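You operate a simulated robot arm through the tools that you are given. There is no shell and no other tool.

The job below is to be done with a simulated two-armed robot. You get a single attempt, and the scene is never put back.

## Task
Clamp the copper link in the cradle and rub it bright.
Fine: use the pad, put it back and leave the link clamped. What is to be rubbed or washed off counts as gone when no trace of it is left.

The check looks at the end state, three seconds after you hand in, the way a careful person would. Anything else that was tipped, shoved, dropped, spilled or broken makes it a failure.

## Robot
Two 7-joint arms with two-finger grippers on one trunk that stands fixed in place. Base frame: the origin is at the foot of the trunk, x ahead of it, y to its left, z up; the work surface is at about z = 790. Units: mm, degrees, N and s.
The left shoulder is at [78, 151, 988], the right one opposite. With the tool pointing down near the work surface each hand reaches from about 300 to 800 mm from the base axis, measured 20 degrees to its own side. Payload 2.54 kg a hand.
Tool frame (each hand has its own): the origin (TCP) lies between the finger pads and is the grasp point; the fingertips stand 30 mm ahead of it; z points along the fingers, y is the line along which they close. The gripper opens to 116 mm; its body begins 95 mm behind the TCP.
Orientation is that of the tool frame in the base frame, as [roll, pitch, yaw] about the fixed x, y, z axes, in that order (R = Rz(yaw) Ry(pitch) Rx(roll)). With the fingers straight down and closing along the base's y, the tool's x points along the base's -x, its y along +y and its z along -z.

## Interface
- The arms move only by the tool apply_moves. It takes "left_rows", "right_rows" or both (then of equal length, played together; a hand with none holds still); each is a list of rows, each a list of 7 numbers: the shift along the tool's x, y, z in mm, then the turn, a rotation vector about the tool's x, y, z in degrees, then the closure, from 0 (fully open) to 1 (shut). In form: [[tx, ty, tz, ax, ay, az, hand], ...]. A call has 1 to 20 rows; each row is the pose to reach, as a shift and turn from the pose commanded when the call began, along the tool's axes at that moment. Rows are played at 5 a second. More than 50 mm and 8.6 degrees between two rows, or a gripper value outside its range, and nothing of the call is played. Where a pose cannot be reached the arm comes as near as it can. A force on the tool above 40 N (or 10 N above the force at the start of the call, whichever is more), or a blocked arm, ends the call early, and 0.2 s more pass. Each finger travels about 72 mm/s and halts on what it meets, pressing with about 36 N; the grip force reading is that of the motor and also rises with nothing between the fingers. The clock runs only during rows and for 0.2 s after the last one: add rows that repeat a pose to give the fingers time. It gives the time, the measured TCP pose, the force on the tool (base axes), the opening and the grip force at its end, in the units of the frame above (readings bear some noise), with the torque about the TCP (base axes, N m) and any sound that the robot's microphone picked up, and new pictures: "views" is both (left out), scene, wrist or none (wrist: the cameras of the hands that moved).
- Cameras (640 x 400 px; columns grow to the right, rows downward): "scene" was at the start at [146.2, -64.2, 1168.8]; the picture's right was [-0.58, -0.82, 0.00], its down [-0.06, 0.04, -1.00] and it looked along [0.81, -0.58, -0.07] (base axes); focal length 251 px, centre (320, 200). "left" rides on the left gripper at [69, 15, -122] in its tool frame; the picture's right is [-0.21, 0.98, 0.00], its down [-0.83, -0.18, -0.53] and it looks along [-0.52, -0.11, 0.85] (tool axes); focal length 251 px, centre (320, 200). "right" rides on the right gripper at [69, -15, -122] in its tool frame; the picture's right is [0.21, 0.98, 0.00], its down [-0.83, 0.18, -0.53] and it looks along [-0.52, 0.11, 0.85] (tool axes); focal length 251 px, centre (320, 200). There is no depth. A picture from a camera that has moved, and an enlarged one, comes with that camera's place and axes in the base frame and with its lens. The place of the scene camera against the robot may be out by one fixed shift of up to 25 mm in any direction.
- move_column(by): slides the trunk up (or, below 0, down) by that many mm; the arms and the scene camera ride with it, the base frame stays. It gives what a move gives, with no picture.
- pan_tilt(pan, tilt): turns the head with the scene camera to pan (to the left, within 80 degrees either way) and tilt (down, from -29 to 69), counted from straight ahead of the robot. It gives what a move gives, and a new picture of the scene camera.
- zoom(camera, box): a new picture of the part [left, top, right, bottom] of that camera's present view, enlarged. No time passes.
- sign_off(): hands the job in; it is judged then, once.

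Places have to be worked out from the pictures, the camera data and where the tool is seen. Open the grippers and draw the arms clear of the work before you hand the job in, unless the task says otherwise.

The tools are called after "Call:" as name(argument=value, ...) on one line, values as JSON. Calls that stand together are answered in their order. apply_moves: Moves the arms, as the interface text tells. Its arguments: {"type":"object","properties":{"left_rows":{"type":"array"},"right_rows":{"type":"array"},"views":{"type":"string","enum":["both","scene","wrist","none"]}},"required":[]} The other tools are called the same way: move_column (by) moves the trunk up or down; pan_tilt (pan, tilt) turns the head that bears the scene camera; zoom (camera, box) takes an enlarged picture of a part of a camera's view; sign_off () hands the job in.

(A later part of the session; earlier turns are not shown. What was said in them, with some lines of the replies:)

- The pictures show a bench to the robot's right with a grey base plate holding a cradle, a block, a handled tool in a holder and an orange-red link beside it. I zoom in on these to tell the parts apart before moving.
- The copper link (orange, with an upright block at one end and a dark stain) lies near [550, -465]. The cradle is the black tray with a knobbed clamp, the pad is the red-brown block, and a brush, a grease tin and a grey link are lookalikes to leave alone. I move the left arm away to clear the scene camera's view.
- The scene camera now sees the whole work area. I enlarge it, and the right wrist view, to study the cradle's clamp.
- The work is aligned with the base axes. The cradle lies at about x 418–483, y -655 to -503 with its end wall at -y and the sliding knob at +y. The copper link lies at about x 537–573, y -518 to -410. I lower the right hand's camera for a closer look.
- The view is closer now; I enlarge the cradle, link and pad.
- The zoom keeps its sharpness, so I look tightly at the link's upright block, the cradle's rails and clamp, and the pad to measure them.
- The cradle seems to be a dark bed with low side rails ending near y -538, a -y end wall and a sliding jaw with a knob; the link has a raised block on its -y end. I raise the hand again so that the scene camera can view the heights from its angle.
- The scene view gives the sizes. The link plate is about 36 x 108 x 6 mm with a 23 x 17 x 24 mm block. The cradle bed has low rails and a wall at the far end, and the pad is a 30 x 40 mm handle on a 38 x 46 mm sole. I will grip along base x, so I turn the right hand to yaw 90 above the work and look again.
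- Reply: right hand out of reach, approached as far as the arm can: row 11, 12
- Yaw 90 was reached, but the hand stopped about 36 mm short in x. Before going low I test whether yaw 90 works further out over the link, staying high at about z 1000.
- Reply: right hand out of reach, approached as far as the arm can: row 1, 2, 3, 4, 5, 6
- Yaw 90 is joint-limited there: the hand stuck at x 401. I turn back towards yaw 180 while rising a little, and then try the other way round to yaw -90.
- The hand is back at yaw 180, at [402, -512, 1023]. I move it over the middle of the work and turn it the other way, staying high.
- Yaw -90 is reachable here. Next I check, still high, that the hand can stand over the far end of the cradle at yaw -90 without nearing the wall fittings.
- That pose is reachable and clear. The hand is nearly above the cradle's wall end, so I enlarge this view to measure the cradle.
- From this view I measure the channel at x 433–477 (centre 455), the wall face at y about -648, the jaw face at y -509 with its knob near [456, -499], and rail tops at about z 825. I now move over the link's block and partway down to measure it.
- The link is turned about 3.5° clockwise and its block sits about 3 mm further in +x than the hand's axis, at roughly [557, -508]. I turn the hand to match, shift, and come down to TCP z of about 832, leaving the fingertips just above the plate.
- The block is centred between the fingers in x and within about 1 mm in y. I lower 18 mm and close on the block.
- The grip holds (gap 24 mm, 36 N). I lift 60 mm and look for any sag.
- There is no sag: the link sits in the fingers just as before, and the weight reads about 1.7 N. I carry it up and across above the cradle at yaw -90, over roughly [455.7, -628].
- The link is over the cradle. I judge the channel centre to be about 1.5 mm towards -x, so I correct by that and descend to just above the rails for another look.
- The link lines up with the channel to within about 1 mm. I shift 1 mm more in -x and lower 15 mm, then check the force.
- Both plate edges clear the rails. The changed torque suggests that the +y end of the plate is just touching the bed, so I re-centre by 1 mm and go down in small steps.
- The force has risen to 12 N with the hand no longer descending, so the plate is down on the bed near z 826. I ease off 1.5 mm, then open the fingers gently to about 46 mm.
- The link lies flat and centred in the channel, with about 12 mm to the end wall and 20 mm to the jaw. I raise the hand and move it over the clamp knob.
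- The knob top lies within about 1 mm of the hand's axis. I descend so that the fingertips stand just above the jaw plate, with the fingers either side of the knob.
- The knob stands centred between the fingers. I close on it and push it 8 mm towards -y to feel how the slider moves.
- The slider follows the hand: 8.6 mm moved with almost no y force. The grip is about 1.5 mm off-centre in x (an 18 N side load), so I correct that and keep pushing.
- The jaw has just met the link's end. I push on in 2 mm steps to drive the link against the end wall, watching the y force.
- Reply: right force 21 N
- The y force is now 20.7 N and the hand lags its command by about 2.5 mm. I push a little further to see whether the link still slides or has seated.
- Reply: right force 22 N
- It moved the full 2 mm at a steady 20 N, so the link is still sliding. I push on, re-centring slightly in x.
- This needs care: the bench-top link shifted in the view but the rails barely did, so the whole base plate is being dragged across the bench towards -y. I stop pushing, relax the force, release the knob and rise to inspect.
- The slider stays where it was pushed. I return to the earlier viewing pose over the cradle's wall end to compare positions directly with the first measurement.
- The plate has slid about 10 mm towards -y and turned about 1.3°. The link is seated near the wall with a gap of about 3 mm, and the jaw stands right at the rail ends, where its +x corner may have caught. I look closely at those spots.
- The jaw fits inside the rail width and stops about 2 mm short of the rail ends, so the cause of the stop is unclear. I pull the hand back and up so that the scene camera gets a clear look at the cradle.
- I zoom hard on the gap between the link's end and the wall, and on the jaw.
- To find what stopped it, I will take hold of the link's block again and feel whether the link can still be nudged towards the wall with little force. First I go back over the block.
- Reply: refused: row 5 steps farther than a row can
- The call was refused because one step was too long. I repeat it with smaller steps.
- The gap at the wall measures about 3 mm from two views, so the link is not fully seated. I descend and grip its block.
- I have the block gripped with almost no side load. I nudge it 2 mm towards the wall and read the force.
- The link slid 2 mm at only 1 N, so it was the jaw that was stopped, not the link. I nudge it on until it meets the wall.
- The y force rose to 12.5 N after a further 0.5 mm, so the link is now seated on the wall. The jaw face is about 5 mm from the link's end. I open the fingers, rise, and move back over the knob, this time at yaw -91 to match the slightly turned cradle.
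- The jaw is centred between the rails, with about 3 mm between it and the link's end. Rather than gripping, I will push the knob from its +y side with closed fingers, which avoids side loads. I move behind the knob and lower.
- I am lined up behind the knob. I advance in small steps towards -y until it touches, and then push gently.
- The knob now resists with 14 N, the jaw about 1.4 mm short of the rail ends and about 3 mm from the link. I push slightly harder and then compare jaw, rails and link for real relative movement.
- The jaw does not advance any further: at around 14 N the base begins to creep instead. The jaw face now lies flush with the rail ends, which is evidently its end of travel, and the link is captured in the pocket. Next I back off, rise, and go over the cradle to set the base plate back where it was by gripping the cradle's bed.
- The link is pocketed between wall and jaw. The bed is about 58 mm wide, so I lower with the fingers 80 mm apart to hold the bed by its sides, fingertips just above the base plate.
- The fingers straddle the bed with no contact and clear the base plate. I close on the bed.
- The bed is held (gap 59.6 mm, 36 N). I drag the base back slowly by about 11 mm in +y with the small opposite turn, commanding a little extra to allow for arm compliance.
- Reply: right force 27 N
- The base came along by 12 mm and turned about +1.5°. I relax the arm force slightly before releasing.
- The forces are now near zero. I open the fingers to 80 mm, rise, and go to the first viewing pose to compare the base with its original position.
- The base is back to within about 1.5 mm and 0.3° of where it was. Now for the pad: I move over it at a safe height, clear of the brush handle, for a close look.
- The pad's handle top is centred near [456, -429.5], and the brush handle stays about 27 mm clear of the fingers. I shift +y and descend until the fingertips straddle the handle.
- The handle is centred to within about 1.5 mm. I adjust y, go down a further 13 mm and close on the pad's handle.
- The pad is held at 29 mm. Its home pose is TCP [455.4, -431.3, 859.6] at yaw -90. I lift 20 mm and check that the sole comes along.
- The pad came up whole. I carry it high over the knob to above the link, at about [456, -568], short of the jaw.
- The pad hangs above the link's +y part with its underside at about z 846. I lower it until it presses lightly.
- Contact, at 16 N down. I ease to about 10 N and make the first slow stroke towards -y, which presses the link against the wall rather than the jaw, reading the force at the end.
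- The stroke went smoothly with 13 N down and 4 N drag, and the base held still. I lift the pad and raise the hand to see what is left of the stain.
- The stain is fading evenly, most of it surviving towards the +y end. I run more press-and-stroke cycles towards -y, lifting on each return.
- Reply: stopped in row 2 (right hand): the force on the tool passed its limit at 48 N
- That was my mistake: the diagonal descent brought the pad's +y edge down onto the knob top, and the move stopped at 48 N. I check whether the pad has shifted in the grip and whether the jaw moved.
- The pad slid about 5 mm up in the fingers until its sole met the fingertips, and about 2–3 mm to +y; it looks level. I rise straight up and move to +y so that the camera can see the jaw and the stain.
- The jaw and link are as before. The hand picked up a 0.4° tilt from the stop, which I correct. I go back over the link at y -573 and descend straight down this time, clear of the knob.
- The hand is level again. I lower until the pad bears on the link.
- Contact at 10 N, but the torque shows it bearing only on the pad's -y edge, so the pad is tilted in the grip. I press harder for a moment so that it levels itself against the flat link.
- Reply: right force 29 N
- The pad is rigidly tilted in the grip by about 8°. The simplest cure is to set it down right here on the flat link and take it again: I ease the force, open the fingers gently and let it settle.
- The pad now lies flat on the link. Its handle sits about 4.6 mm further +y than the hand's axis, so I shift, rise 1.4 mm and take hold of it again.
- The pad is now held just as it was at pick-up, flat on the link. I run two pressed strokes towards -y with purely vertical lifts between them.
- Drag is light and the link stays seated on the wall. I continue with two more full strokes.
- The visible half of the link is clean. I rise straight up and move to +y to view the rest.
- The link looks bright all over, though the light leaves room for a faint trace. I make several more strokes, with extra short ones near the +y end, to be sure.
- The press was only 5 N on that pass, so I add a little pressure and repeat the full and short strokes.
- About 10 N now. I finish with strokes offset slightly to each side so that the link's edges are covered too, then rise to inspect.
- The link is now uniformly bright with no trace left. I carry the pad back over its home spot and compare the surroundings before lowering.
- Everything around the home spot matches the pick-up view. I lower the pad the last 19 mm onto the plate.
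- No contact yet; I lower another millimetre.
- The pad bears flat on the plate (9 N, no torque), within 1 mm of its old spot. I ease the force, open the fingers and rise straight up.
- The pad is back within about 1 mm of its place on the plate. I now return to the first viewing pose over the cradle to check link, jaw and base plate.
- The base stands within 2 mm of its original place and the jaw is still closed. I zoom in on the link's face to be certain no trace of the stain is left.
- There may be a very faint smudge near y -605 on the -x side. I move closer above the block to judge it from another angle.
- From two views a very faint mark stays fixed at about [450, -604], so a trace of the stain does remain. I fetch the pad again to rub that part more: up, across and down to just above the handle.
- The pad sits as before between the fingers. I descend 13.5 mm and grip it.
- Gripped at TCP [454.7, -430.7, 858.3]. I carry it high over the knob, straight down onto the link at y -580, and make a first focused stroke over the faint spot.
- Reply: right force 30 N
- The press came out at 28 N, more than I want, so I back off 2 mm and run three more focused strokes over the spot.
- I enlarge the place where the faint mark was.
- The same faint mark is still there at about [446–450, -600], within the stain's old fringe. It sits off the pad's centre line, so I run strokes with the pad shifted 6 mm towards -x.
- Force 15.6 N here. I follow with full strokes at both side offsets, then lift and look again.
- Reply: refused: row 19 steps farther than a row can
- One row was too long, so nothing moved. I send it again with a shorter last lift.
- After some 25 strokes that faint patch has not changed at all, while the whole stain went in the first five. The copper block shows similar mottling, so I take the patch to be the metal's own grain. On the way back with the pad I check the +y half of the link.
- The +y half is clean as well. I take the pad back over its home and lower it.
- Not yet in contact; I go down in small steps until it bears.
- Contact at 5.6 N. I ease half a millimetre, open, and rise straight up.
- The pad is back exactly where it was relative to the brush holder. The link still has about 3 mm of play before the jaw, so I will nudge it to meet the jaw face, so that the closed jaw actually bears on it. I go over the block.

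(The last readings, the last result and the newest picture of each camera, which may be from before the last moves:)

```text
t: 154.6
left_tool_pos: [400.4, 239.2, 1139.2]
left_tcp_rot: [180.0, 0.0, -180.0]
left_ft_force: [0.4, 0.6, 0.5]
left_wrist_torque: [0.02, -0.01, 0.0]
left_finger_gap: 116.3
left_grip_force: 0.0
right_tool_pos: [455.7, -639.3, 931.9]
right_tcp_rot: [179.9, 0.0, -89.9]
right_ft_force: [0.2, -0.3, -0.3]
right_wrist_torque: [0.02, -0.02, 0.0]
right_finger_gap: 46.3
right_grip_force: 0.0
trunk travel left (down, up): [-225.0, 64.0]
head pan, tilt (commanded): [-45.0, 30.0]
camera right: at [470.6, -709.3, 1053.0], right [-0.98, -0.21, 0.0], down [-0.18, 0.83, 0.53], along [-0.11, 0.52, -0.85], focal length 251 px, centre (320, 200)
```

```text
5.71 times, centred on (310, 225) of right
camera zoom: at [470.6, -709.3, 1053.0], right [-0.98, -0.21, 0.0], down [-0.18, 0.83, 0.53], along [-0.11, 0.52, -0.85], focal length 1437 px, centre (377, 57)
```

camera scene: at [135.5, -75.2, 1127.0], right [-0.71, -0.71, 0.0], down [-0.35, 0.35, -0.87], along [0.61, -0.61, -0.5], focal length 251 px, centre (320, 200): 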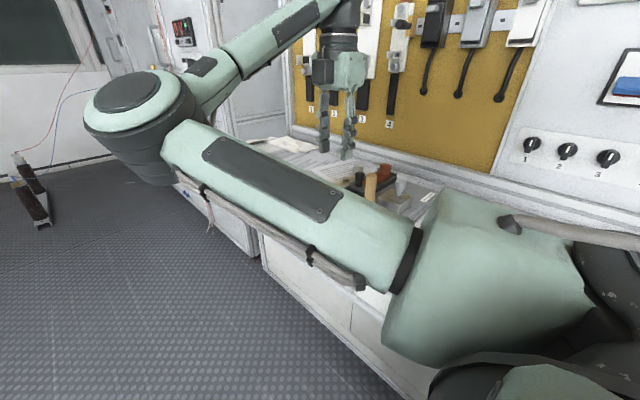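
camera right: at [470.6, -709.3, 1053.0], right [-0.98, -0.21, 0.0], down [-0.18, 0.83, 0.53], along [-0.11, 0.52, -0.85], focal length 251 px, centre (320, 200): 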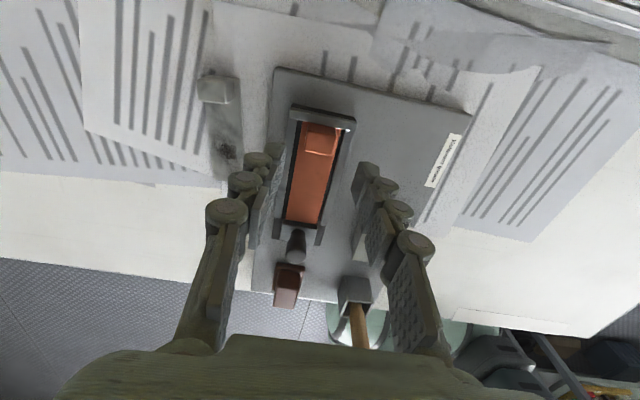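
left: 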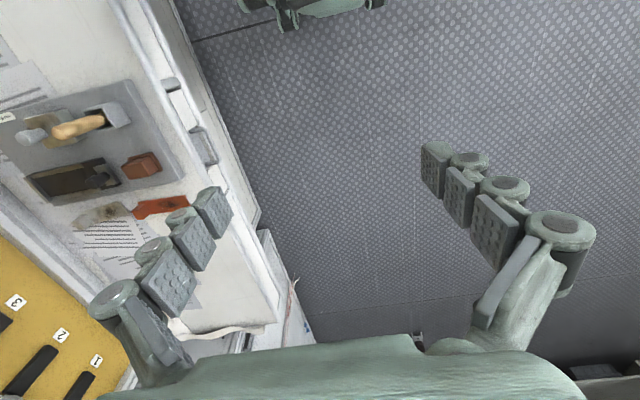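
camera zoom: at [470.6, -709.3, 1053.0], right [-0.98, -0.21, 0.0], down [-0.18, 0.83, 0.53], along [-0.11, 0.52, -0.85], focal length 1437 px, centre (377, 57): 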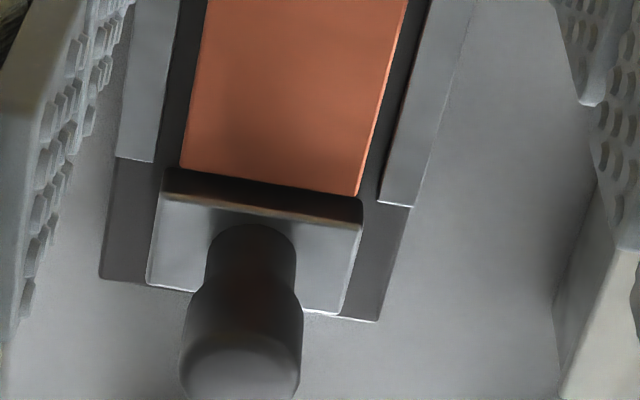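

The block is well centred under the hand. I descend and grip it lightly as before.

Call:
apply_moves(right_rows=[[0.5, 0, 25, 0, 0, 0, 0.6], [1, 0, 50, 0, 0, 0, 0.6], [1, 0, 63.5, 0, 0, 0, 0.6], [1, 0, 63.5, 0, 0, 0, 0.6], [1, 0, 63.5, 0, 0, 0, 0.74], [1, 0, 63.5, 0, 0, 0, 0.85], [1, 0, 63.5, 0, 0, 0, 0.85]], views="wrist")

Call:
zoom(camera="right", box=[260, 220, 350, 290])

```text
t: 156.2
left_tool_pos: [399.8, 237.5, 1138.4]
left_tcp_rot: [180.0, 0.0, -180.0]
left_ft_force: [-0.3, -0.5, 0.3]
left_wrist_torque: [0.01, -0.04, 0.01]
left_finger_gap: 115.9
left_grip_force: 0.0
right_tool_pos: [456.2, -640.3, 868.6]
right_tcp_rot: [-180.0, -0.1, -89.9]
right_ft_force: [-0.8, 0.2, 0.6]
right_wrist_torque: [-0.01, 0.04, -0.01]
right_finger_gap: 24.0
right_grip_force: 36.0
trunk travel left (down, up): [-225.0, 64.0]
head pan, tilt (commanded): [-45.0, 30.0]
camera right: at [471.2, -709.7, 990.1], right [-0.98, -0.21, 0.0], down [-0.18, 0.83, 0.53], along [-0.11, 0.52, -0.85], focal length 251 px, centre (320, 200)
```

right: 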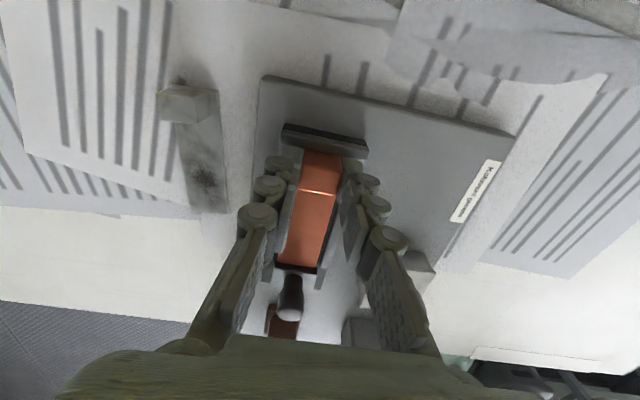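

```text
5.71 times, centred on (305, 255) of right
camera zoom: at [471.2, -709.7, 990.1], right [-0.98, -0.21, 0.0], down [-0.18, 0.83, 0.53], along [-0.11, 0.52, -0.85], focal length 1437 px, centre (406, -114)
```

zoom: 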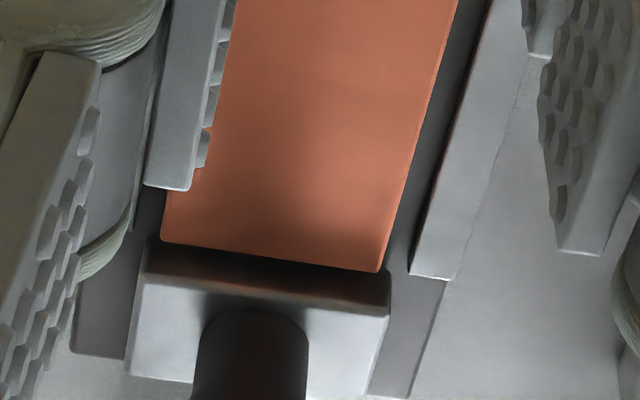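

Gripped with no side load. I slide the link 2.5 mm towards the jaw and read the force.

Call:
apply_moves(right_rows=[[-1, 0, 0, 0, 0, 0, 0.85], [-2, 0, 0, 0, 0, 0, 0.85], [-2.5, 0, 0, 0, 0, 0, 0.85], [-2.5, 0, 0, 0, 0, 0, 0.85]], views="wrist")

Call:
zoom(camera="right", box=[260, 220, 350, 290])

```text
t: 157.2
left_tool_pos: [399.8, 238.7, 1138.9]
left_tcp_rot: [180.0, 0.1, 180.0]
left_ft_force: [-0.7, 0.2, 0.2]
left_wrist_torque: [0.0, -0.03, 0.01]
left_finger_gap: 116.1
left_grip_force: 0.0
right_tool_pos: [455.8, -638.3, 869.4]
right_tcp_rot: [-179.9, 0.0, -90.1]
right_ft_force: [-0.6, -3.1, 4.3]
right_wrist_torque: [0.43, 0.02, 0.04]
right_finger_gap: 23.9
right_grip_force: 35.9
trunk travel left (down, up): [-225.0, 64.0]
head pan, tilt (commanded): [-45.0, 30.0]
camera right: at [470.9, -708.1, 990.2], right [-0.98, -0.21, 0.0], down [-0.18, 0.83, 0.53], along [-0.11, 0.52, -0.85], focal length 251 px, centre (320, 200)
```

right: 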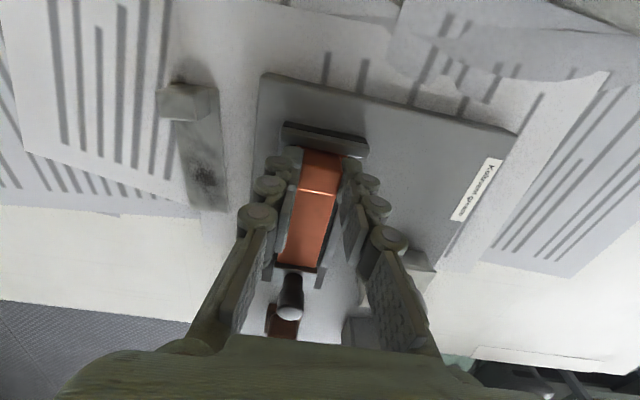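

```text
5.71 times, centred on (305, 255) of right
camera zoom: at [470.9, -708.1, 990.2], right [-0.98, -0.21, 0.0], down [-0.18, 0.83, 0.53], along [-0.11, 0.52, -0.85], focal length 1437 px, centre (406, -114)
```

zoom: 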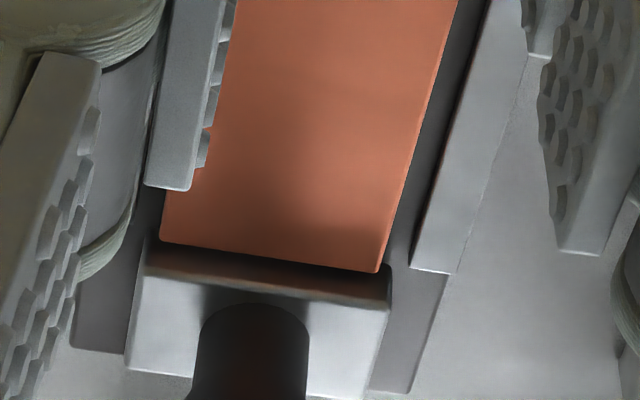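

Contact with the jaw came after only about 1.6 mm, and the jaw holds against 3 N, so link and jaw now touch. I ease slightly, open the fingers and rise.

Call:
apply_moves(right_rows=[[0.5, 0, 0, 0, 0, 0, 0.85], [0.5, 0, 0, 0, 0, 0, 0.74], [0.5, 0, 0, 0, 0, 0, 0.66], [0.5, 0, 0, 0, 0, 0, 0.6], [0.5, 0, 0, 0, 0, 0, 0.6], [0.5, 0, -30, 0, 0, 0, 0.6], [0.5, 0, -70, 0, 0, 0, 0.6], [-6, 2, -110, 0, 0, 0, 0.6], [-14, 2.5, -143, 0, 0, 0, 0.6], [-14, 2.5, -143, 0, 0, 0, 0.6]], views="both")

Call:
zoom(camera="right", box=[265, 60, 365, 140])

Call:
zoom(camera="right", box=[260, 150, 360, 230])

```text
t: 159.4
left_tool_pos: [399.6, 239.6, 1138.3]
left_tcp_rot: [-179.9, 0.0, 180.0]
left_ft_force: [0.1, 0.4, 1.0]
left_wrist_torque: [-0.02, 0.04, -0.02]
left_finger_gap: 116.1
left_grip_force: 0.0
right_tool_pos: [454.6, -624.3, 1011.5]
right_tcp_rot: [-180.0, 0.0, -90.0]
right_ft_force: [-0.2, 0.3, 0.8]
right_wrist_torque: [-0.01, 0.03, 0.01]
right_finger_gap: 46.4
right_grip_force: 0.1
trunk travel left (down, up): [-225.0, 64.0]
head pan, tilt (commanded): [-45.0, 30.0]
camera scene: at [135.5, -75.2, 1127.0], right [-0.71, -0.71, 0.0], down [-0.35, 0.35, -0.87], along [0.61, -0.61, -0.5], focal length 251 px, centre (320, 200)
camera right: at [469.0, -695.0, 1132.9], right [-0.98, -0.21, 0.0], down [-0.18, 0.83, 0.53], along [-0.11, 0.52, -0.85], focal length 251 px, centre (320, 200)
```

scene: 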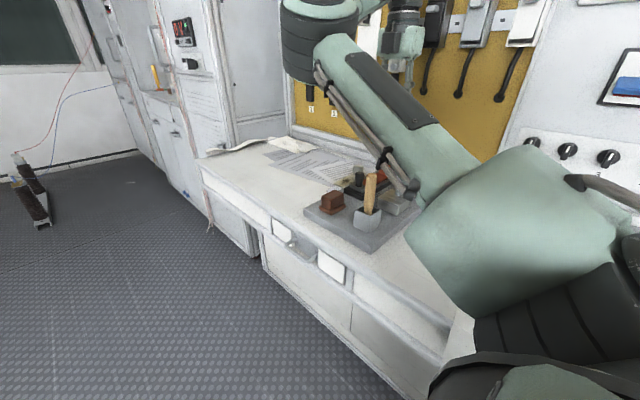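
right: 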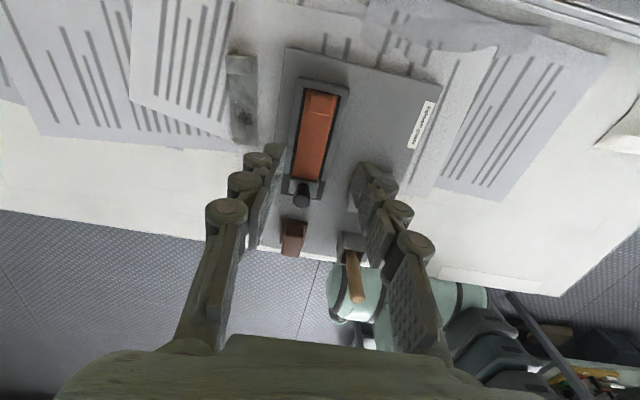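

```text
5.00 times, centred on (315, 100) of right
camera zoom: at [469.0, -695.0, 1132.9], right [-0.98, -0.21, 0.0], down [-0.18, 0.83, 0.53], along [-0.11, 0.52, -0.85], focal length 1257 px, centre (345, 700)
```

zoom: 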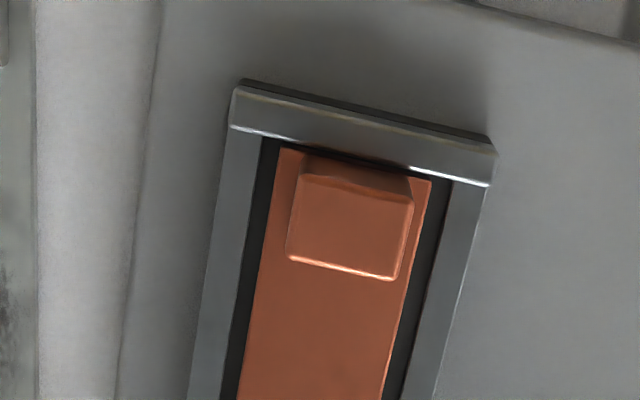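

```text
5.00 times, centred on (310, 190) of right
camera zoom: at [469.0, -695.0, 1132.9], right [-0.98, -0.21, 0.0], down [-0.18, 0.83, 0.53], along [-0.11, 0.52, -0.85], focal length 1257 px, centre (370, 250)
```

zoom: 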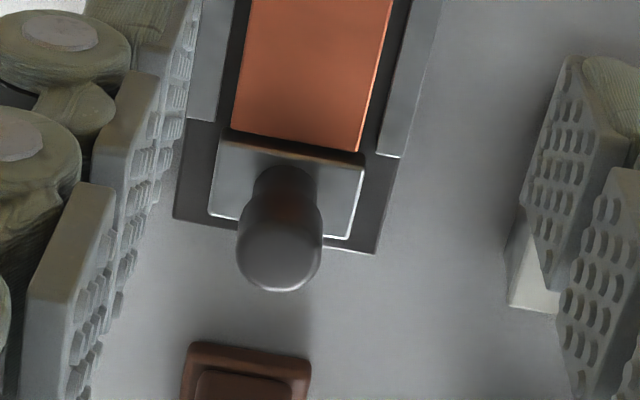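

Link and jaw are in contact, the jaw is unmoved, and the link lies straight in the cradle. I now draw the right arm up and back to its starting area and open the gripper fully.

Call:
apply_moves(right_rows=[[-20, 15, -40, 0, 0, 0, 0.6], [-45, 35, -75, 0, 0, 0, 0.5], [-75, 60, -100, 0, 0, 0, 0.3], [-105, 85, -125, 0, 0, 0, 0.2], [-135, 110, -150, 0, 0, 0, 0], [-166, 138, -172, 0, 0, 0, 0], [-166, 138, -172, 0, 0, 0, 0], [-166, 138, -172, 0, 0, 0, 0]], views="both")

Call:
zoom(camera="scene", box=[280, 150, 440, 250])

Call:
zoom(camera="scene", box=[335, 160, 415, 210])

```text
t: 161.2
left_tool_pos: [399.9, 238.7, 1139.1]
left_tcp_rot: [179.9, 0.1, 180.0]
left_ft_force: [1.2, 0.3, 0.5]
left_wrist_torque: [0.0, -0.01, -0.02]
left_finger_gap: 115.9
left_grip_force: 0.0
right_tool_pos: [315.4, -457.6, 1181.4]
right_tcp_rot: [-180.0, -0.1, -89.9]
right_ft_force: [0.6, 0.1, -0.1]
right_wrist_torque: [0.01, -0.02, -0.01]
right_finger_gap: 116.0
right_grip_force: 0.1
trunk travel left (down, up): [-225.0, 64.0]
head pan, tilt (commanded): [-45.0, 30.0]
camera scene: at [135.4, -75.1, 1127.1], right [-0.71, -0.71, 0.0], down [-0.35, 0.35, -0.87], along [0.61, -0.61, -0.5], focal length 251 px, centre (320, 200)
camera right: at [330.8, -528.6, 1304.1], right [-0.98, -0.21, 0.0], down [-0.18, 0.83, 0.53], along [-0.11, 0.52, -0.85], focal length 251 px, centre (320, 200)
```

scene: 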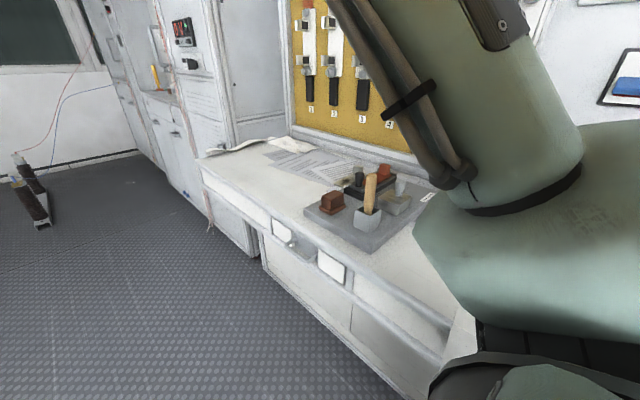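
right: 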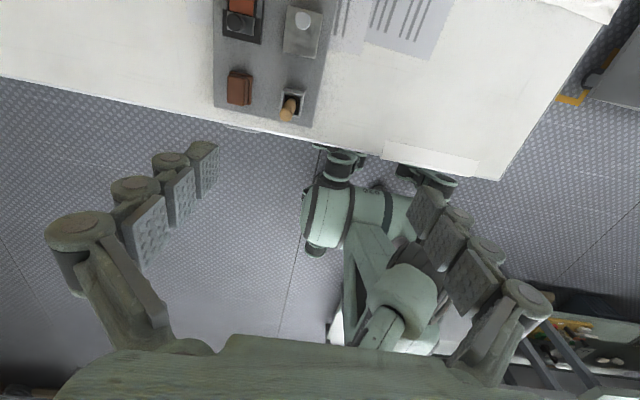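

```text
4.00 times, centred on (360, 200) of scene
camera zoom: at [135.4, -75.1, 1127.1], right [-0.71, -0.71, 0.0], down [-0.35, 0.35, -0.87], along [0.61, -0.61, -0.5], focal length 1006 px, centre (160, 200)
```

zoom: 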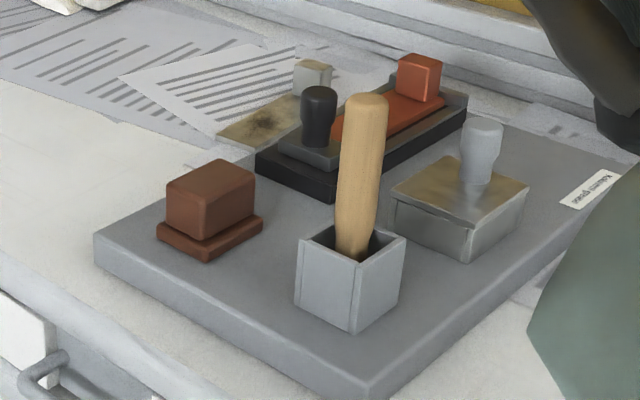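

```text
8.00 times, centred on (375, 185) of scene
camera zoom: at [135.4, -75.1, 1127.1], right [-0.71, -0.71, 0.0], down [-0.35, 0.35, -0.87], along [0.61, -0.61, -0.5], focal length 2011 px, centre (-120, 320)
```

zoom: 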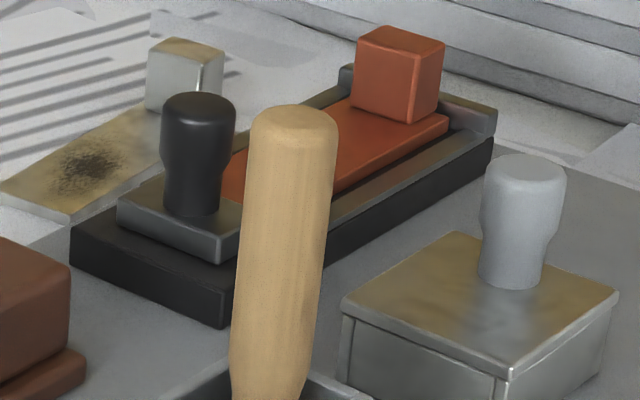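

The base plate, pad, brush holder, tin and label all line up with the first picture. I take one last close look at the wall end and the jaw end of the clamped link.

Call:
zoom(camera="scene", box=[380, 160, 400, 178])

Call:
zoom(camera="scene", box=[345, 168, 375, 198])

```text
16.00 times, centred on (390, 169) of scene
camera zoom: at [135.4, -75.1, 1127.1], right [-0.71, -0.71, 0.0], down [-0.35, 0.35, -0.87], along [0.61, -0.61, -0.5], focal length 4022 px, centre (-800, 696)
```

zoom: 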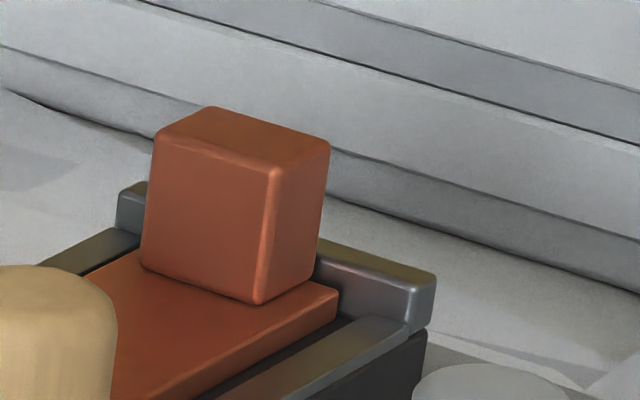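

```text
13.33 times, centred on (360, 183) of scene
camera zoom: at [135.4, -75.1, 1127.1], right [-0.71, -0.71, 0.0], down [-0.35, 0.35, -0.87], along [0.61, -0.61, -0.5], focal length 3352 px, centre (-213, 427)
```

zoom: 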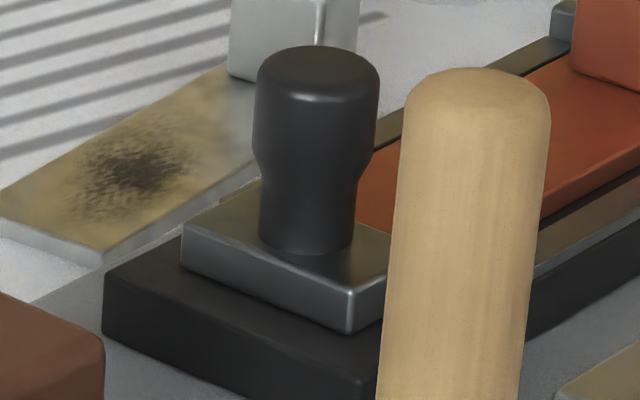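

Call:
zoom(camera="scene", box=[364, 164, 394, 186])

```text
16.00 times, centred on (379, 175) of scene
camera zoom: at [135.4, -75.1, 1127.1], right [-0.71, -0.71, 0.0], down [-0.35, 0.35, -0.87], along [0.61, -0.61, -0.5], focal length 4022 px, centre (-624, 600)
```

zoom: 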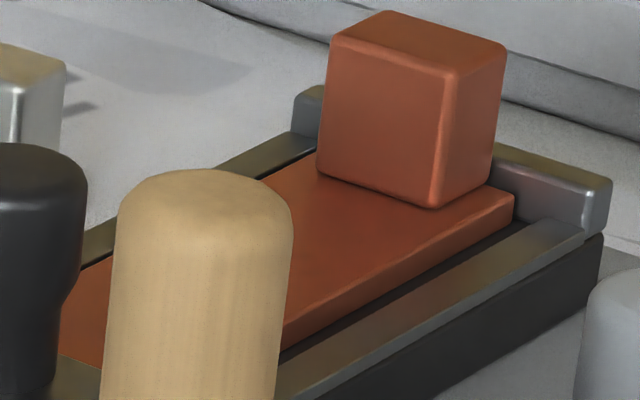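

From this side the link is evenly bright, lies in the cradle with the jaw closed on it, and everything else stands in its place. Both grippers are open and the arms are clear, so I hand the job in.

Call:
sign_off()

```text
The job is handed in.
```

I clamped the copper link in the cradle, rubbed it bright and put the pad back, then handed the job in. Two things could count against it: how tightly the clamp holds, and some shoving of the fixture along the way.

- **Stain:** About 25 strokes took it off. One very faint patch near the middle of the link did not change under further rubbing. I took it to be the metal's own grain, but I could not rule out a trace.
- **Clamp:** The jaw is closed as far as it will go and touches the end of the link. It stops just short of pinning the link against the end wall, so the link still has about 1.5 mm of play.
- **Fixture moved:** When I closed the jaw, the whole base plate slid about 10 mm across the bench. I gripped the cradle and dragged it back. By camera it is now within about 2 mm of where it started.
- **Knock on the clamp knob:** Once, while lowering the pad, its edge came down on the knob and the move stopped at 48 N. The pad tilted in the grip, so I set it down and took it again. I saw no damage, and the jaw had not moved.
- **Pad:** It is back on the plate, within about 1 mm of its old spot.

The brush, grease tin and grey link look undisturbed. Both grippers are open and both arms are clear of the work.
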